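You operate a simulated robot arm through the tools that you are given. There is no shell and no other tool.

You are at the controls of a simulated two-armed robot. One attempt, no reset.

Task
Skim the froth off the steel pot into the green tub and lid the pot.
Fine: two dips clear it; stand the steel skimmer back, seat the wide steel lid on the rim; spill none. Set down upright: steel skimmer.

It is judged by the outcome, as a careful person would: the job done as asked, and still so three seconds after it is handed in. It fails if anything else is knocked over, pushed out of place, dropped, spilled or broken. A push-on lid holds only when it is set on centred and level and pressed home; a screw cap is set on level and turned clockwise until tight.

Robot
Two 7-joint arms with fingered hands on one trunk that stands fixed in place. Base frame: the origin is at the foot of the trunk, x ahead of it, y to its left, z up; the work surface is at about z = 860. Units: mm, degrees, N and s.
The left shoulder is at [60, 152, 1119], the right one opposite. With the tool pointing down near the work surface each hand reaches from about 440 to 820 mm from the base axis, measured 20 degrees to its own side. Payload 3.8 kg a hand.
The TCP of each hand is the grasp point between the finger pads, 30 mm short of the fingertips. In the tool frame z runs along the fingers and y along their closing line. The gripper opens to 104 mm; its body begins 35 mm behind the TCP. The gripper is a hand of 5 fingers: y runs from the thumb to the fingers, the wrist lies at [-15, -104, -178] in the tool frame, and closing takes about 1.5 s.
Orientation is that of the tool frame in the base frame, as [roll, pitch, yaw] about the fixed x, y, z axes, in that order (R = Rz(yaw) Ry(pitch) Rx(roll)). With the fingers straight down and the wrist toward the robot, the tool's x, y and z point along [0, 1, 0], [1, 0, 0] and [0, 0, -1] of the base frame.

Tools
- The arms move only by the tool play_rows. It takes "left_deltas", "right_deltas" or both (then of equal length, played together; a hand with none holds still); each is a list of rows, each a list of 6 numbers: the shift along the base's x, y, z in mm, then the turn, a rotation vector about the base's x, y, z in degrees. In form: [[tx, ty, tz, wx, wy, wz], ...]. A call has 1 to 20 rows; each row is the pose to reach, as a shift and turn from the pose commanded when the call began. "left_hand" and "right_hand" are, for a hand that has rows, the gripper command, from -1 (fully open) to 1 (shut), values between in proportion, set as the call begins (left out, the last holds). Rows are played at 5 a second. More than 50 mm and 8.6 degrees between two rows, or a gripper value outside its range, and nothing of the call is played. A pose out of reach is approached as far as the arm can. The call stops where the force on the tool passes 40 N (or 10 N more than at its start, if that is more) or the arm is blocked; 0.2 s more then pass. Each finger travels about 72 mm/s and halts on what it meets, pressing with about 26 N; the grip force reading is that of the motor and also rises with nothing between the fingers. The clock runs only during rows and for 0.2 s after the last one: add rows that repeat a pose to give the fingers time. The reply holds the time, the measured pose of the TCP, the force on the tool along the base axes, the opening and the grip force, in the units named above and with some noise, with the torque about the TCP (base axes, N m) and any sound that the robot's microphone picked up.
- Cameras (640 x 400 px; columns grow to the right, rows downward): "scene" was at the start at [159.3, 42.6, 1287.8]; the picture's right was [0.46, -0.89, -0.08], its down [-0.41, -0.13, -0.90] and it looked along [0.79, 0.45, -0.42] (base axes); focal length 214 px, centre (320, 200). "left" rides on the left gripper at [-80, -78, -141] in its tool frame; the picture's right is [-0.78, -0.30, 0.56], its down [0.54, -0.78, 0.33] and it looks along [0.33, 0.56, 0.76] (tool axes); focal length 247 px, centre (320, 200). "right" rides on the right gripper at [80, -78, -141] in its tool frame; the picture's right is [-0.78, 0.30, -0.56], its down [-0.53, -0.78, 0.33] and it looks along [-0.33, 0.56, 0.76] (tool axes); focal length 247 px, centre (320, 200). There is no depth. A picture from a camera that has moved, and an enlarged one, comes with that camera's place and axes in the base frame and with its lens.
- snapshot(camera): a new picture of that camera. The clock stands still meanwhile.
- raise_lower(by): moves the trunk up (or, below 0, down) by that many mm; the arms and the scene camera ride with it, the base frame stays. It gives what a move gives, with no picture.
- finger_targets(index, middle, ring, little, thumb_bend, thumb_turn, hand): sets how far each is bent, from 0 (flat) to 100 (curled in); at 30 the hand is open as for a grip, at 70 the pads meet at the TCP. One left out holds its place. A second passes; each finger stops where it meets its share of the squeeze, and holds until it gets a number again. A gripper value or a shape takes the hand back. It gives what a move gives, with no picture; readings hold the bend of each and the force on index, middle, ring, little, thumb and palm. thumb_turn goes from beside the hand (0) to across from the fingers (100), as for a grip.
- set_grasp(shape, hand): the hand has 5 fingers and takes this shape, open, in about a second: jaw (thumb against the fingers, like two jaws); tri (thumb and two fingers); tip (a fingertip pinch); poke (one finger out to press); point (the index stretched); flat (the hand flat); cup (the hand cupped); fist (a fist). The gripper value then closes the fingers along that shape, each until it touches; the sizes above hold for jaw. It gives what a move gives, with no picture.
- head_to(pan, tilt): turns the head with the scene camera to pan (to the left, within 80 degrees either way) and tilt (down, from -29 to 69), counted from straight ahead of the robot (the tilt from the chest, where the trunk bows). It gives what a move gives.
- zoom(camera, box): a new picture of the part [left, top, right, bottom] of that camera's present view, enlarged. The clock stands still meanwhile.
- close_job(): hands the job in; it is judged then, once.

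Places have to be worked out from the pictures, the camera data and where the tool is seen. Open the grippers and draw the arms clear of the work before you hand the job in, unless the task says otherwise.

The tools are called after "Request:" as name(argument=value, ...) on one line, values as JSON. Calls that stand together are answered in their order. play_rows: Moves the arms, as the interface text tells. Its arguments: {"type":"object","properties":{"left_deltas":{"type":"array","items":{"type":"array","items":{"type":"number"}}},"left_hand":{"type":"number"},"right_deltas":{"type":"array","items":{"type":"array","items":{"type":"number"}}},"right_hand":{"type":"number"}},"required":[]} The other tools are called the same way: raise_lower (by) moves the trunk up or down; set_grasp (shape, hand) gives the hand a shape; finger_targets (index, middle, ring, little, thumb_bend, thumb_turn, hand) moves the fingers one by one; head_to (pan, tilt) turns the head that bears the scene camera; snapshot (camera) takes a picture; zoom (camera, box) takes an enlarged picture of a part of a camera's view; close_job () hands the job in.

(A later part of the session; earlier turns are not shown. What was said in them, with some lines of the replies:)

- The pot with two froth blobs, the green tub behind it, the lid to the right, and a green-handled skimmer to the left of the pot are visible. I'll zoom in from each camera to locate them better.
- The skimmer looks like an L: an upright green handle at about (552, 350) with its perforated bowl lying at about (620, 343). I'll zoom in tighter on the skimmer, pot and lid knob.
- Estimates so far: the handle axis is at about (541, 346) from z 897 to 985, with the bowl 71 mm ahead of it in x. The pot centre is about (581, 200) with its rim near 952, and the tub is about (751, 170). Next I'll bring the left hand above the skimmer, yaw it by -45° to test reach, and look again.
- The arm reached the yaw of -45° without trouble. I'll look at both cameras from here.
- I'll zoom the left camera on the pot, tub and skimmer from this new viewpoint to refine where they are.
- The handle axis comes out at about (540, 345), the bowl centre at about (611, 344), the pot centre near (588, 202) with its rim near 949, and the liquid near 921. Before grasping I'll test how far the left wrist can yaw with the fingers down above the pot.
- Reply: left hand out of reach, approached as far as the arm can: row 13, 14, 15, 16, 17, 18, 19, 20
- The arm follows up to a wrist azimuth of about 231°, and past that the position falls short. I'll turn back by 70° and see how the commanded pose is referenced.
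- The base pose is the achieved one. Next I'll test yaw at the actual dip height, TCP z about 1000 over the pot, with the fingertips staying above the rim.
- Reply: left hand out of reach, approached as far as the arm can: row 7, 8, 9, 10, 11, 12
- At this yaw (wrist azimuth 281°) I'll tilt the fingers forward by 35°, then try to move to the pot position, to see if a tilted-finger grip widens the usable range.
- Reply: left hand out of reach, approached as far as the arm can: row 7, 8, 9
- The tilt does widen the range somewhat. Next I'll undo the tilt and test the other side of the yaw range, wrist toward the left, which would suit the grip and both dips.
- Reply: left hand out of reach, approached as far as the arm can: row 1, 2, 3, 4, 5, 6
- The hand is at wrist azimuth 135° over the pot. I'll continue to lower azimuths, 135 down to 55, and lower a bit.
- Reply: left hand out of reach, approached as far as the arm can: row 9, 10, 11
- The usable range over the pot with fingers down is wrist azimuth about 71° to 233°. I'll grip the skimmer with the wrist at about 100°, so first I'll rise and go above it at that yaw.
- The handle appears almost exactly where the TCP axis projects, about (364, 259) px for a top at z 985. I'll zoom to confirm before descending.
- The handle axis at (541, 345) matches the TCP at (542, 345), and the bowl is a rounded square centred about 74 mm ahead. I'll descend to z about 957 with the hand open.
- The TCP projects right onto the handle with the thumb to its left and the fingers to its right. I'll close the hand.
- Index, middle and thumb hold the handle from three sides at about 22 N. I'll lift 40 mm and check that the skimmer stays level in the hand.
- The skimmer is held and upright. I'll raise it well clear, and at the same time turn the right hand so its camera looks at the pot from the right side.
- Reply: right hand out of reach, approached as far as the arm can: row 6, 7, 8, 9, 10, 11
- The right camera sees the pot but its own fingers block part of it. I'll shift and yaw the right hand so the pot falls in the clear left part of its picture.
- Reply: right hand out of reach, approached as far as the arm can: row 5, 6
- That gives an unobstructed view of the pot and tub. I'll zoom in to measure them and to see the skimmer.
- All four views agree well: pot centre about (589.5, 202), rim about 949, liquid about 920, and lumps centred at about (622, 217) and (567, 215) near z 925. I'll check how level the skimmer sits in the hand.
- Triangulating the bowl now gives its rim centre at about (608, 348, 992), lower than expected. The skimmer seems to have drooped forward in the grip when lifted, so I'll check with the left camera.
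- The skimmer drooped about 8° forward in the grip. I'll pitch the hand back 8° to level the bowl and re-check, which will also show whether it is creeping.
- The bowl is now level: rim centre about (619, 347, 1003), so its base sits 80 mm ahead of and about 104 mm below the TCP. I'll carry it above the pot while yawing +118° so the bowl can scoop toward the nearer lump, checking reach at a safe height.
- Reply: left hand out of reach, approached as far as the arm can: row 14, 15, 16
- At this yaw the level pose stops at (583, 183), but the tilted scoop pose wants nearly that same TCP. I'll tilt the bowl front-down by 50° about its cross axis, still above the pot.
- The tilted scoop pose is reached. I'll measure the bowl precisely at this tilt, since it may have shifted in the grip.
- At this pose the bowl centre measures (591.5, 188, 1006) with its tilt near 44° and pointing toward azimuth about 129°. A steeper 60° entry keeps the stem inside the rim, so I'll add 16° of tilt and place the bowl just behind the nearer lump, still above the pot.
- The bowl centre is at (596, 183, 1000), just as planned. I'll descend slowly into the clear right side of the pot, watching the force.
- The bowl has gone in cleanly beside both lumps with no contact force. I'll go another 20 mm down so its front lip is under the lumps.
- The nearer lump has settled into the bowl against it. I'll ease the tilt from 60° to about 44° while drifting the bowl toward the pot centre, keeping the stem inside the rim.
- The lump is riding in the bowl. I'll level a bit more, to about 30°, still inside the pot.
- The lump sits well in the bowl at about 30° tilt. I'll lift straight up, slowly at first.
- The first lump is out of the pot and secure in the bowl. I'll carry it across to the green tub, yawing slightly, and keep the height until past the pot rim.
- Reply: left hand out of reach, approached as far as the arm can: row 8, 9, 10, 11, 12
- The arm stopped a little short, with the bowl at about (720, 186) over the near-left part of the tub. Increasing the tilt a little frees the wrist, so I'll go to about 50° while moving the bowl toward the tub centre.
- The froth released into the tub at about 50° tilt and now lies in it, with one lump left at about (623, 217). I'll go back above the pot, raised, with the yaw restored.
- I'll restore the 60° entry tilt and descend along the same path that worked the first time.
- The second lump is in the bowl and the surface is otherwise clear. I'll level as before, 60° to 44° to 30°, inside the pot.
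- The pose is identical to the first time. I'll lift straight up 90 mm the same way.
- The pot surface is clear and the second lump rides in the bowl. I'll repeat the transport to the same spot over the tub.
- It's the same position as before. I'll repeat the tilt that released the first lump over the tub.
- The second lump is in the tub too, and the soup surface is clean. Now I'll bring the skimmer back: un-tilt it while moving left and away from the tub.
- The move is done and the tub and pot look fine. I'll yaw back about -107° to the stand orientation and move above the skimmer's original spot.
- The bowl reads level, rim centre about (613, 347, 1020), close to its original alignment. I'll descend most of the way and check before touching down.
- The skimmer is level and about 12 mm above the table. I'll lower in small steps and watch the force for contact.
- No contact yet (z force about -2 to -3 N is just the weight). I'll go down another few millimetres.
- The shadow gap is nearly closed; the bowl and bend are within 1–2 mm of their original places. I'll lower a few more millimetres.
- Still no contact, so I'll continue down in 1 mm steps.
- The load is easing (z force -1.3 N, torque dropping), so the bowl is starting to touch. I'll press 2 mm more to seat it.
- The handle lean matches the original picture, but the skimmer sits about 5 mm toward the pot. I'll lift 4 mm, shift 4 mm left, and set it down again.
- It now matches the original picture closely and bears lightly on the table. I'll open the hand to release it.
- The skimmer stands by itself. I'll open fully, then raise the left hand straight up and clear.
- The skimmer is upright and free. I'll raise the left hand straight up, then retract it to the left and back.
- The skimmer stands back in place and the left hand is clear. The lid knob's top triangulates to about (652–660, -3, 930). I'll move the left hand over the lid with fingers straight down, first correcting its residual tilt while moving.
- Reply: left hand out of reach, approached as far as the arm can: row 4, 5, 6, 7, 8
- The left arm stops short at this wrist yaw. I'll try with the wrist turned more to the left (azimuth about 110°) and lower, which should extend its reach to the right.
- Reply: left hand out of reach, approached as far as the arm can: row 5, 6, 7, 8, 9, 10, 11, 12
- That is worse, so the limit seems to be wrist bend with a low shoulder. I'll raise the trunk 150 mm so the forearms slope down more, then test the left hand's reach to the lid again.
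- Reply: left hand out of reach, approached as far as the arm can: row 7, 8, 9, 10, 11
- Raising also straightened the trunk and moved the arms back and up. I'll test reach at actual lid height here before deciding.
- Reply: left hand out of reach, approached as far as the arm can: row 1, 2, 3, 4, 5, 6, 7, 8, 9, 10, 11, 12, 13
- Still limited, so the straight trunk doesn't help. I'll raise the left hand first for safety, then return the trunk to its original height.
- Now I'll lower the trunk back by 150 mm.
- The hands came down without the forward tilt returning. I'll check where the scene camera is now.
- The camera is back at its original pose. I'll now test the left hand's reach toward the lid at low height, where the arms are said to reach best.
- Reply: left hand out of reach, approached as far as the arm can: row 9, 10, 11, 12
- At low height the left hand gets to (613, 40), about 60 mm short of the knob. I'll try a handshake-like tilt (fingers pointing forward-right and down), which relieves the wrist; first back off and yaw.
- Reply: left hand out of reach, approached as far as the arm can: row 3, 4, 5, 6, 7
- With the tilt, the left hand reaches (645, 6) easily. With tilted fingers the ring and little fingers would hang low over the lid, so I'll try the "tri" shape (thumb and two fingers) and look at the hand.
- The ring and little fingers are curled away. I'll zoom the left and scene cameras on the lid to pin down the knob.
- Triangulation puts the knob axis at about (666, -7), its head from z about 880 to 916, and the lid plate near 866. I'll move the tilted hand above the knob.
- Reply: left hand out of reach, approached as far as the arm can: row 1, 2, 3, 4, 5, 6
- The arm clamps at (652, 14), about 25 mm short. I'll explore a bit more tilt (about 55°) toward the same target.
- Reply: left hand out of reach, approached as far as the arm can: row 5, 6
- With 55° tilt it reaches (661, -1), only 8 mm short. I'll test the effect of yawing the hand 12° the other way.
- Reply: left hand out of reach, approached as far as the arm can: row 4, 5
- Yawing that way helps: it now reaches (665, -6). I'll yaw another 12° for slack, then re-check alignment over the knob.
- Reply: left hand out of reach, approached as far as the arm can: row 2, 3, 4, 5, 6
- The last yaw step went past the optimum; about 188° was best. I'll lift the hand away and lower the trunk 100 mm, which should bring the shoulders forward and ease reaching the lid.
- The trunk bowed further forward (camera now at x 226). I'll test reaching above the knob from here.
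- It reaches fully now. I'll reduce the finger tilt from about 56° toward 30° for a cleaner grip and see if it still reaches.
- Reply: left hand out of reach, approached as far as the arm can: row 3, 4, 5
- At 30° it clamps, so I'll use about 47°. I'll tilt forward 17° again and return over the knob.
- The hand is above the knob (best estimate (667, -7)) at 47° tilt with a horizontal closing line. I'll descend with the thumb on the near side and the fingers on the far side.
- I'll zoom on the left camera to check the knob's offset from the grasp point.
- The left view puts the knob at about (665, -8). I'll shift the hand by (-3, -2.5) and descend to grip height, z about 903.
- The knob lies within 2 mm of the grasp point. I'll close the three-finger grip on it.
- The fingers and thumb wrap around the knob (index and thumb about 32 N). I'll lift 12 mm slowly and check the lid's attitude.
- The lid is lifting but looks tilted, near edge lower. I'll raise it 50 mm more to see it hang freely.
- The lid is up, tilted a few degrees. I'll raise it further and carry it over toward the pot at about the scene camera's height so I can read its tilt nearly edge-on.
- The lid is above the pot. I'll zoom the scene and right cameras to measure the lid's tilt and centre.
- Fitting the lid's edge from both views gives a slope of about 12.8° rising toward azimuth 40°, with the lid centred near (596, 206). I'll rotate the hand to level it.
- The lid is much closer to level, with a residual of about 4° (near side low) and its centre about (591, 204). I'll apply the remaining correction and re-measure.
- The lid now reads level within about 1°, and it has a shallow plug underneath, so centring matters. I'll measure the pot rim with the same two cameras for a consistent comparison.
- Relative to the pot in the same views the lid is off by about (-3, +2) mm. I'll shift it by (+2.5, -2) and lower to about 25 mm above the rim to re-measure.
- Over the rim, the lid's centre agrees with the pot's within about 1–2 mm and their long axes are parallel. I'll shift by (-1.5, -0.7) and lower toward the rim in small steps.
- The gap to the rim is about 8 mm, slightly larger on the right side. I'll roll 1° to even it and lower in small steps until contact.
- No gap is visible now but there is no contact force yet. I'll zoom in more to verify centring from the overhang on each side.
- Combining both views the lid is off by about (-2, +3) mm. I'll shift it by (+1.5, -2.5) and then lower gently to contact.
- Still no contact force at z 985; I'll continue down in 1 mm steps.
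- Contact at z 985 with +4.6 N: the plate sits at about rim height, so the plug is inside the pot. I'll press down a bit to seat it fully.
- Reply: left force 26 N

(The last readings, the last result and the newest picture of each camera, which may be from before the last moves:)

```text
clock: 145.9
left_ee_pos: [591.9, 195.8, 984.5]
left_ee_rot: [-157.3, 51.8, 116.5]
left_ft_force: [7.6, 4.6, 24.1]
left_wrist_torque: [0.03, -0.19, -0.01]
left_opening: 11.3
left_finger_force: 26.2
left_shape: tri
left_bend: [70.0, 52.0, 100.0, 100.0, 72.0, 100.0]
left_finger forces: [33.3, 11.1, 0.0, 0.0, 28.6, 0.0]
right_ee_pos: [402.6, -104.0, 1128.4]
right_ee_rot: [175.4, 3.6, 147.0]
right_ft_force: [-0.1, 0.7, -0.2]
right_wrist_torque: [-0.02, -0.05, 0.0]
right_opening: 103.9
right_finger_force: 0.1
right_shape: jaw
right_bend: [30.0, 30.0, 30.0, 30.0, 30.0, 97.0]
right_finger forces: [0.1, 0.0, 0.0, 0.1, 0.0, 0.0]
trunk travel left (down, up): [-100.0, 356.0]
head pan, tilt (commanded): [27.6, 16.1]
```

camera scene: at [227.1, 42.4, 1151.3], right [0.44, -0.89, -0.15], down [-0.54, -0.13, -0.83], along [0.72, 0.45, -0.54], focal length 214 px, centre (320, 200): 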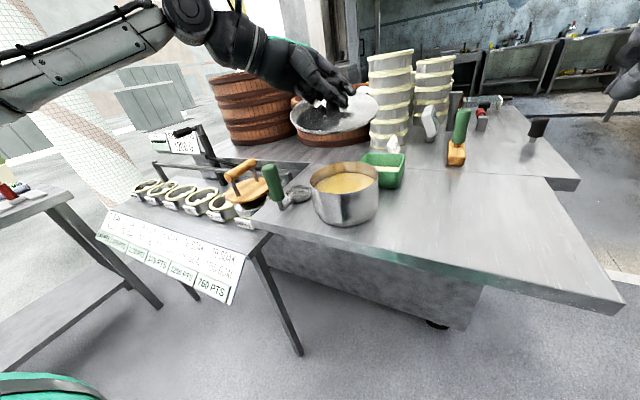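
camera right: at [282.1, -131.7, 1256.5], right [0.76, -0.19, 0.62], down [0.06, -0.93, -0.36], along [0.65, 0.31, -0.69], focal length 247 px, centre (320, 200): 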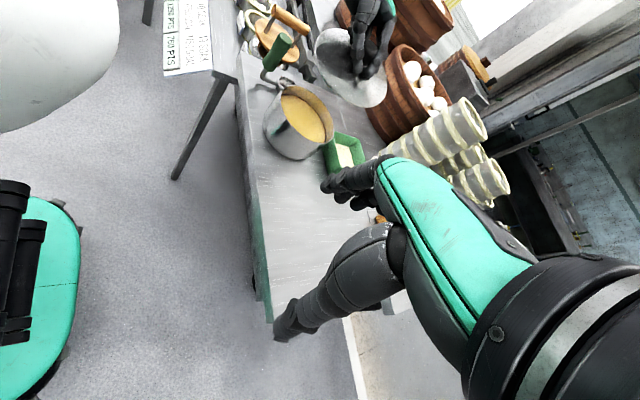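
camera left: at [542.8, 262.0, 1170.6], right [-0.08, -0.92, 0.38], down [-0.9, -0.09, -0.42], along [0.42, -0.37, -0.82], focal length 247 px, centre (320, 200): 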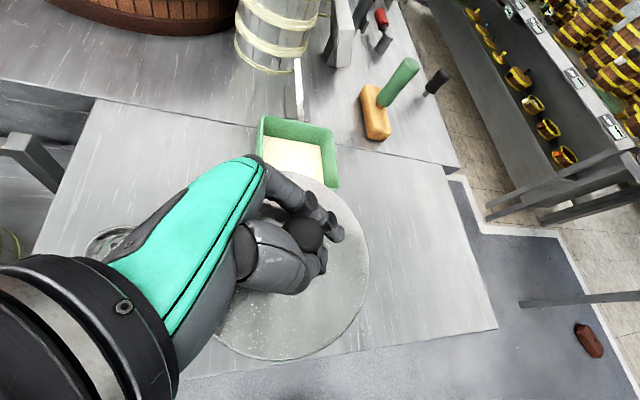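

It pressed to 24 N with under 1 mm of movement, so it's seated. I'll relax the pressure, then check how the lid sits before opening.

Request:
play_rows(left_deltas=[[0, 0, 2, 0, 0, 0], [0, 0, 4, 0, 0, 0], [0, 0, 5.5, 0, 0, 0], [0, 0, 5.5, 0, 0, 0]])

Request:
zoom(camera="scene", box=[300, 140, 390, 220])

Request:
zoom(camera="right", box=[270, 70, 350, 150])

```text
clock: 146.9
left_ee_pos: [590.2, 194.5, 984.5]
left_ee_rot: [-156.5, 51.3, 116.8]
left_ft_force: [-2.9, -1.2, 4.9]
left_wrist_torque: [-0.07, -0.02, 0.01]
left_opening: 11.0
left_finger_force: 26.0
left_shape: tri
left_bend: [70.0, 52.0, 100.0, 100.0, 72.0, 100.0]
left_finger forces: [28.7, 5.7, 0.0, 0.0, 31.5, 0.1]
right_ee_pos: [404.4, -105.7, 1127.1]
right_ee_rot: [175.3, 3.4, 146.9]
right_ft_force: [0.5, 0.1, 0.0]
right_wrist_torque: [0.02, 0.0, 0.0]
right_opening: 103.6
right_finger_force: 0.1
right_shape: jaw
right_bend: [30.0, 30.0, 30.0, 30.0, 30.0, 97.0]
right_finger forces: [0.1, 0.1, 0.1, 0.0, 0.1, 0.0]
trunk travel left (down, up): [-100.0, 356.0]
head pan, tilt (commanded): [27.6, 16.1]
```

```text
5.00 times, centred on (345, 180) of scene
camera zoom: at [226.1, 42.0, 1151.3], right [0.44, -0.89, -0.15], down [-0.54, -0.13, -0.83], along [0.72, 0.45, -0.54], focal length 1072 px, centre (195, 300)
```

zoom: 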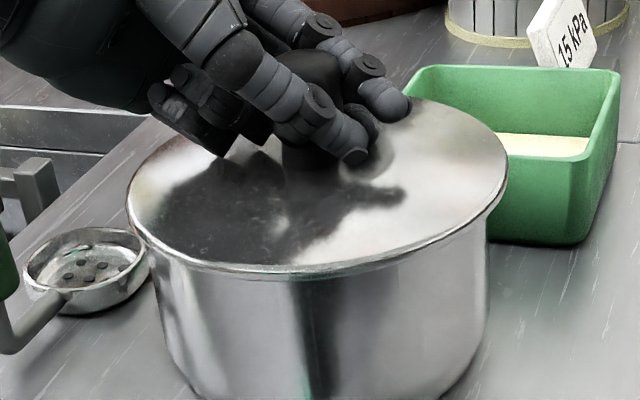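

```text
5.00 times, centred on (310, 110) of right
camera zoom: at [280.9, -132.1, 1256.5], right [0.76, -0.19, 0.62], down [0.06, -0.93, -0.36], along [0.65, 0.31, -0.69], focal length 1235 px, centre (370, 650)
```

zoom: 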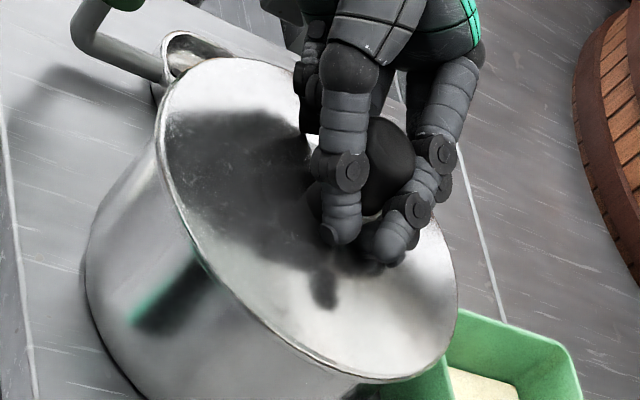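

The lid sits level on the rim with even overhang. I'll open the hand gradually.

Request:
play_rows(left_deltas=[[0, 0, 0, 0, 0, 0], [0, 0, 0, 0, 0, 0], [0, 0, 0, 0, 0, 0], [0, 0, 0, 0, 0, 0]], left_hand=0.3)

Request:
play_rows(left_deltas=[[0, 0, 0, 0, 0, 0], [0, 0, 0, 0, 0, 0], [0, 0, 0, 0, 0, 0], [0, 0, 0, 0, 0, 0], [0, 0, 0, 0, 0, 0], [0, 0, 0, 0, 0, 0], [0, 0, 0, 0, 0, 0]], left_hand=-1)

Request:
zoom(camera="scene", box=[290, 110, 400, 220])

Request:
zoom(camera="right", box=[260, 50, 370, 160])

```text
clock: 147.9
left_ee_pos: [591.3, 194.7, 986.1]
left_ee_rot: [-156.9, 51.6, 116.6]
left_ft_force: [-2.0, 0.1, 4.5]
left_wrist_torque: [0.07, 0.0, 0.05]
left_opening: 35.4
left_finger_force: 0.0
left_shape: tri
left_bend: [74.0, 53.0, 99.0, 99.0, 73.0, 100.0]
left_finger forces: [0.0, 2.7, 0.1, 2.4, 0.0, 0.0]
right_ee_pos: [404.1, -106.7, 1127.3]
right_ee_rot: [175.4, 3.5, 147.0]
right_ft_force: [0.6, 0.1, -0.3]
right_wrist_torque: [0.04, 0.02, 0.0]
right_opening: 103.6
right_finger_force: 0.0
right_shape: jaw
right_bend: [30.0, 30.0, 30.0, 30.0, 30.0, 97.0]
right_finger forces: [0.0, 0.0, 0.0, 0.0, 0.0, 0.0]
trunk travel left (down, up): [-100.0, 356.0]
head pan, tilt (commanded): [27.6, 16.1]
```

```text
clock: 149.5
left_ee_pos: [591.0, 195.1, 986.8]
left_ee_rot: [-157.0, 51.6, 116.6]
left_ft_force: [0.0, 0.0, 10.7]
left_wrist_torque: [-0.13, -0.56, -0.03]
left_opening: 102.5
left_finger_force: 0.0
left_shape: tri
left_bend: [30.0, 30.0, 99.0, 99.0, 30.0, 98.0]
left_finger forces: [0.0, 10.7, 0.0, 0.5, 0.1, 0.0]
right_ee_pos: [403.8, -104.7, 1128.0]
right_ee_rot: [175.4, 3.5, 147.1]
right_ft_force: [-0.1, 0.1, -0.1]
right_wrist_torque: [-0.02, 0.02, -0.02]
right_opening: 103.9
right_finger_force: 0.1
right_shape: jaw
right_bend: [30.0, 30.0, 30.0, 30.0, 30.0, 97.0]
right_finger forces: [0.0, 0.0, 0.0, 0.0, 0.0, 0.1]
trunk travel left (down, up): [-100.0, 356.0]
head pan, tilt (commanded): [27.6, 16.1]
```

```text
3.64 times, centred on (345, 165) of scene
camera zoom: at [225.6, 42.1, 1151.7], right [0.44, -0.89, -0.15], down [-0.54, -0.13, -0.83], along [0.72, 0.45, -0.54], focal length 780 px, centre (229, 327)
```

zoom: 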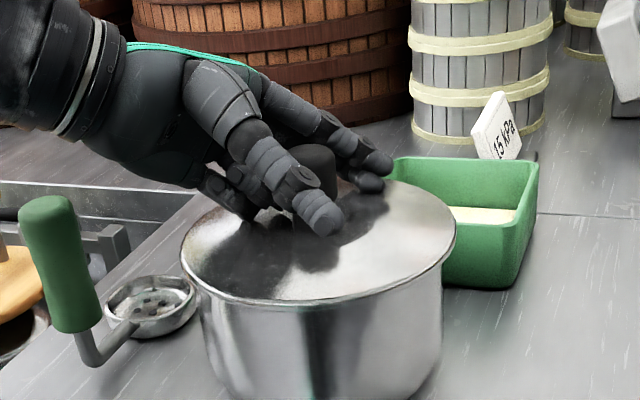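

```text
3.64 times, centred on (315, 105) of right
camera zoom: at [280.4, -132.0, 1256.9], right [0.76, -0.19, 0.63], down [0.06, -0.93, -0.36], along [0.65, 0.31, -0.69], focal length 898 px, centre (338, 546)
```

zoom: 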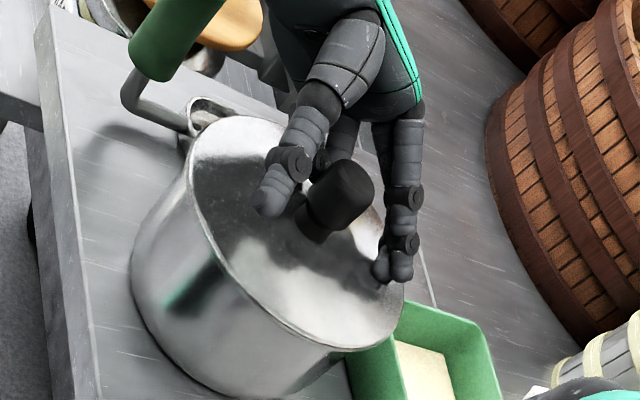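

The hand is open and the lid stays put, with a finger resting lightly on it. I'll raise straight up away from the knob, then back off up and left.

Request:
play_rows(left_deltas=[[0, 0, 4, 0, 0, 0], [0, 0, 10, 0, 0, 0], [0, 2, 18, 0, 0, 0], [0, 6, 28, 0, 0, 0], [0, 10, 40, 0, 0, 0], [0, 16, 55, 0, 0, 0], [0, 24, 72, 0, 0, 0], [-5, 35, 90, 0, 0, 0], [-10, 48, 108, 0, 0, 0], [-15, 60, 125, 0, 0, 0], [-15, 60, 125, 0, 0, 0]])

Request:
zoom(camera="scene", box=[290, 110, 400, 220])

Request:
zoom(camera="right", box=[250, 50, 370, 170])

```text
clock: 151.9
left_ee_pos: [576.3, 254.9, 1111.0]
left_ee_rot: [-156.8, 51.6, 116.8]
left_ft_force: [-0.1, -0.8, -0.7]
left_wrist_torque: [0.0, -0.04, 0.0]
left_opening: 103.9
left_finger_force: 0.0
left_shape: tri
left_bend: [30.0, 30.0, 99.0, 99.0, 30.0, 98.0]
left_finger forces: [0.0, 0.0, 0.0, 0.0, 0.1, 0.0]
right_ee_pos: [404.7, -104.4, 1126.6]
right_ee_rot: [175.4, 3.5, 147.0]
right_ft_force: [0.1, -0.1, -0.4]
right_wrist_torque: [-0.01, -0.03, -0.01]
right_opening: 103.8
right_finger_force: 0.0
right_shape: jaw
right_bend: [30.0, 30.0, 30.0, 30.0, 30.0, 97.0]
right_finger forces: [0.0, 0.0, 0.0, 0.0, 0.1, 0.0]
trunk travel left (down, up): [-100.0, 356.0]
head pan, tilt (commanded): [27.6, 16.1]
```

```text
3.64 times, centred on (345, 165) of scene
camera zoom: at [227.1, 42.5, 1151.2], right [0.44, -0.89, -0.15], down [-0.54, -0.13, -0.83], along [0.72, 0.45, -0.54], focal length 780 px, centre (229, 327)
```

zoom: 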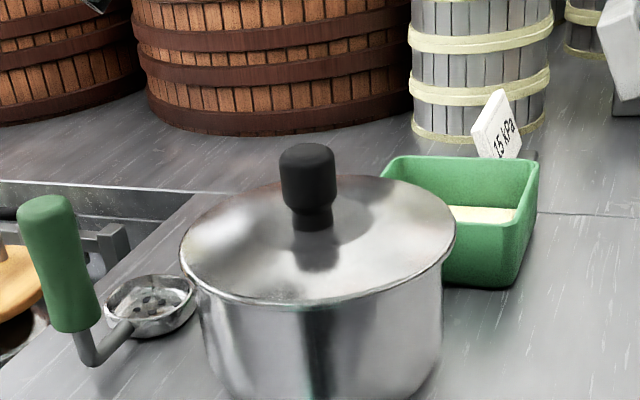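

```text
3.33 times, centred on (310, 110) of right
camera zoom: at [282.0, -131.6, 1256.5], right [0.76, -0.19, 0.62], down [0.06, -0.93, -0.36], along [0.65, 0.31, -0.69], focal length 823 px, centre (353, 500)
```

zoom: 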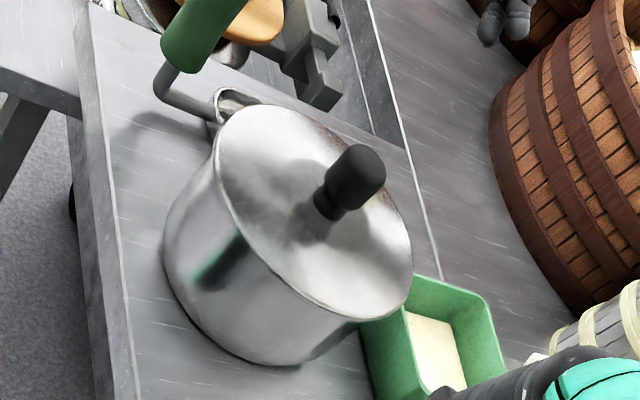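

The lid sits on the pot. I'll zoom closely along the rim to check for any gap or tilt, and view the skimmer and tub too.

Request:
zoom(camera="scene", box=[300, 145, 385, 215])

Request:
zoom(camera="right", box=[270, 75, 345, 150])

Request:
zoom(camera="scene", box=[240, 140, 330, 230])

Request:
snapshot(camera="scene")

```text
5.71 times, centred on (342, 180) of scene
camera zoom: at [227.1, 42.5, 1151.2], right [0.44, -0.89, -0.15], down [-0.54, -0.13, -0.83], along [0.72, 0.45, -0.54], focal length 1226 px, centre (191, 314)
```

zoom: 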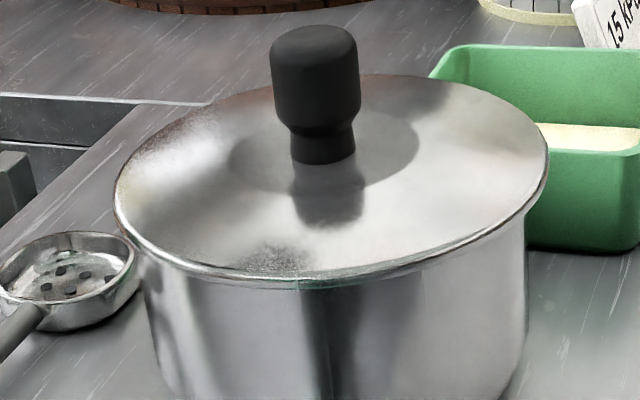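

```text
5.33 times, centred on (308, 112) of right
camera zoom: at [282.0, -131.6, 1256.5], right [0.76, -0.19, 0.62], down [0.06, -0.93, -0.36], along [0.65, 0.31, -0.69], focal length 1317 px, centre (387, 667)
```

zoom: 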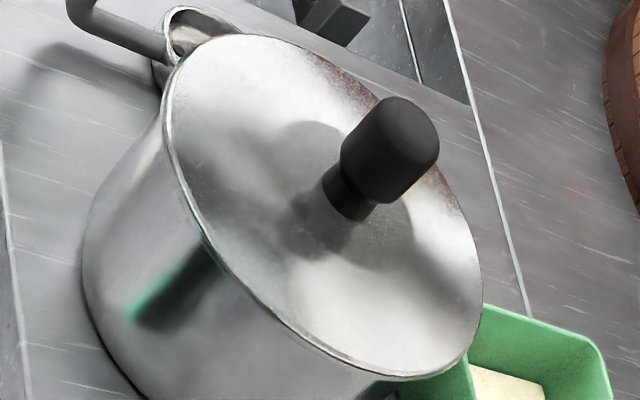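

```text
4.44 times, centred on (285, 185) of scene
camera zoom: at [227.1, 42.5, 1151.2], right [0.44, -0.89, -0.15], down [-0.54, -0.13, -0.83], along [0.72, 0.45, -0.54], focal length 953 px, centre (476, 267)
```

zoom: 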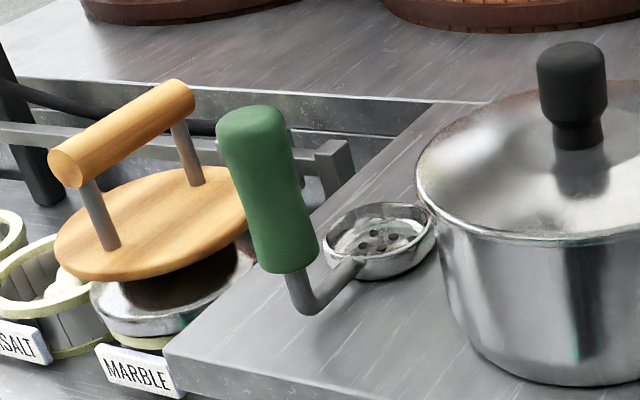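

```text
taken
camera scene: at [227.1, 42.5, 1151.2], right [0.44, -0.89, -0.15], down [-0.54, -0.13, -0.83], along [0.72, 0.45, -0.54], focal length 214 px, centre (320, 200)
```

scene: 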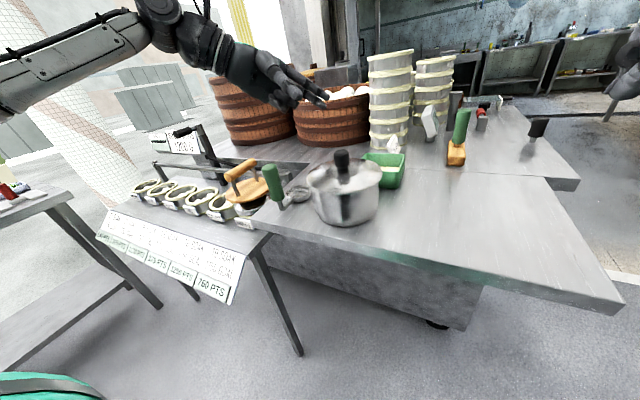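

Everything looks right: the knob top is at about z 994, so the plug sits roughly 11 mm inside with the plate on the rim, and the skimmer stands upright. I'll retract the left hand up and back, clear of the work.

Request:
play_rows(left_deltas=[[0, 5, 20, 0, 0, 0], [-5, 10, 40, 0, 0, 0], [-15, 20, 60, 0, 0, 0], [-30, 30, 75, 0, 0, 0], [-50, 45, 85, 0, 0, 0], [-75, 60, 90, 0, 0, 0], [-100, 75, 95, 0, 0, 0], [-125, 88, 95, 0, 0, 0], [-150, 98, 95, 0, 0, 0], [-175, 105, 95, 0, 0, 0], [-200, 110, 95, 0, 0, 0], [-200, 110, 95, 0, 0, 0]])

Request:
snapshot(camera="scene")

Request:
snapshot(camera="right")

```text
clock: 154.5
left_ee_pos: [377.0, 363.8, 1205.6]
left_ee_rot: [-156.7, 51.5, 116.8]
left_ft_force: [0.2, 0.4, -0.1]
left_wrist_torque: [0.02, -0.02, 0.02]
left_opening: 103.7
left_finger_force: 0.0
left_shape: tri
left_bend: [30.0, 30.0, 99.0, 99.0, 30.0, 98.0]
left_finger forces: [0.0, 0.0, 0.0, 0.0, 0.0, 0.1]
right_ee_pos: [405.9, -105.0, 1126.8]
right_ee_rot: [175.5, 3.6, 146.9]
right_ft_force: [-0.6, -0.1, 0.0]
right_wrist_torque: [0.01, 0.03, 0.01]
right_opening: 103.8
right_finger_force: 0.0
right_shape: jaw
right_bend: [30.0, 30.0, 30.0, 30.0, 30.0, 97.0]
right_finger forces: [0.0, 0.0, 0.0, 0.0, 0.0, 0.0]
trunk travel left (down, up): [-100.0, 356.0]
head pan, tilt (commanded): [27.6, 16.1]
```

```text
taken
camera scene: at [227.0, 42.4, 1151.3], right [0.44, -0.89, -0.15], down [-0.54, -0.13, -0.83], along [0.72, 0.45, -0.54], focal length 214 px, centre (320, 200)
```

scene: 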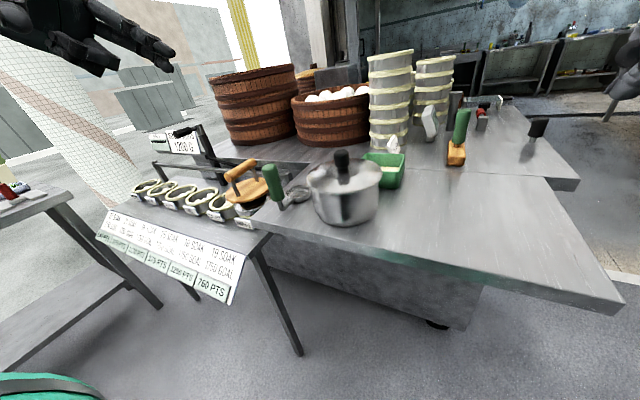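

```text
taken
camera right: at [282.0, -131.7, 1256.5], right [0.76, -0.19, 0.62], down [0.06, -0.93, -0.36], along [0.65, 0.31, -0.69], focal length 247 px, centre (320, 200)
```

right: 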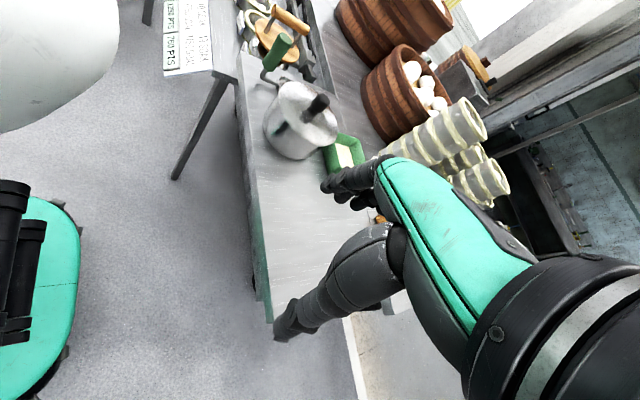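

All objects are in place: lid seated, skimmer upright, froth in the tub, table clean. I'll open the left hand fully in its normal shape and take a last close look.

Request:
set_grasp(hand="left", shape="jaw")

Request:
zoom(camera="scene", box=[240, 110, 430, 250])

Request:
zoom(camera="right", box=[240, 20, 380, 190])

```text
clock: 155.4
left_ee_pos: [378.4, 363.3, 1206.9]
left_ee_rot: [-156.8, 51.5, 116.8]
left_ft_force: [0.1, 0.1, 0.4]
left_wrist_torque: [0.03, -0.02, 0.0]
left_opening: 103.8
left_finger_force: 0.0
left_shape: jaw
left_bend: [30.0, 30.0, 30.0, 30.0, 30.0, 98.0]
left_finger forces: [0.1, 0.1, 0.1, 0.0, 0.0, 0.0]
right_ee_pos: [404.9, -106.0, 1127.2]
right_ee_rot: [175.4, 3.4, 147.0]
right_ft_force: [-1.0, -0.8, 0.6]
right_wrist_torque: [-0.03, -0.03, 0.01]
right_opening: 103.7
right_finger_force: 0.0
right_shape: jaw
right_bend: [30.0, 30.0, 30.0, 30.0, 30.0, 97.0]
right_finger forces: [0.1, 0.0, 0.1, 0.0, 0.0, 0.0]
trunk travel left (down, up): [-100.0, 356.0]
head pan, tilt (commanded): [27.6, 16.1]
```

```text
2.86 times, centred on (335, 180) of scene
camera zoom: at [226.8, 42.6, 1151.3], right [0.44, -0.89, -0.15], down [-0.54, -0.13, -0.83], along [0.72, 0.45, -0.54], focal length 613 px, centre (277, 257)
```

zoom: 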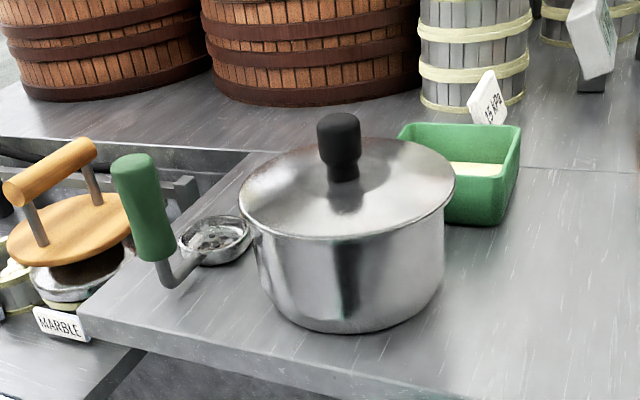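

```text
2.35 times, centred on (310, 105) of right
camera zoom: at [281.7, -131.5, 1256.6], right [0.76, -0.19, 0.62], down [0.06, -0.93, -0.36], along [0.65, 0.31, -0.69], focal length 581 px, centre (344, 424)
```

zoom: 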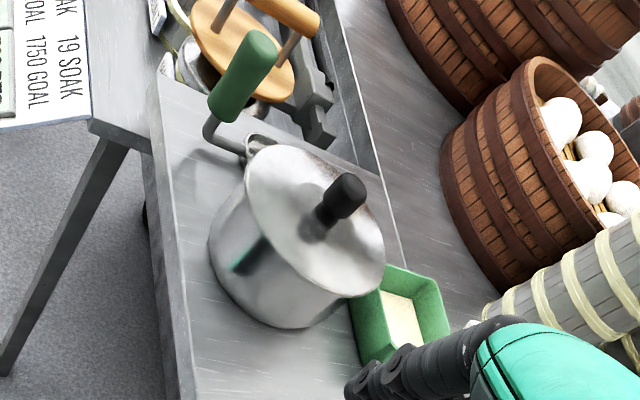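

Both froth lumps are in the green tub and none was spilled. The lid sits level and centred on the pot, and the skimmer stands upright in its place. Both hands are open and clear, so I'm handing the job in.

Request:
close_job()

```text
The job is handed in.
```

I've handed the job in. The last pictures before that showed:

- **Froth:** both lumps are in the green tub after two dips. The soup looked clear before I lidded the pot, and I saw nothing spilled.
- **Skimmer:** it stands upright on its own, within a few millimetres of where it started.
- **Lid:** it rests level on the rim with its plug inside the pot and no gap showing. I pressed it to 24 N. It moved less than 1 mm and made no click, so I judged it fully seated, but I had no other way to confirm that.
- **Surroundings:** nothing was knocked over or pushed out of place. Both hands are open and clear of the work.

I left the trunk 100 mm lower than it started, because the left hand could not reach the lid from the original height.
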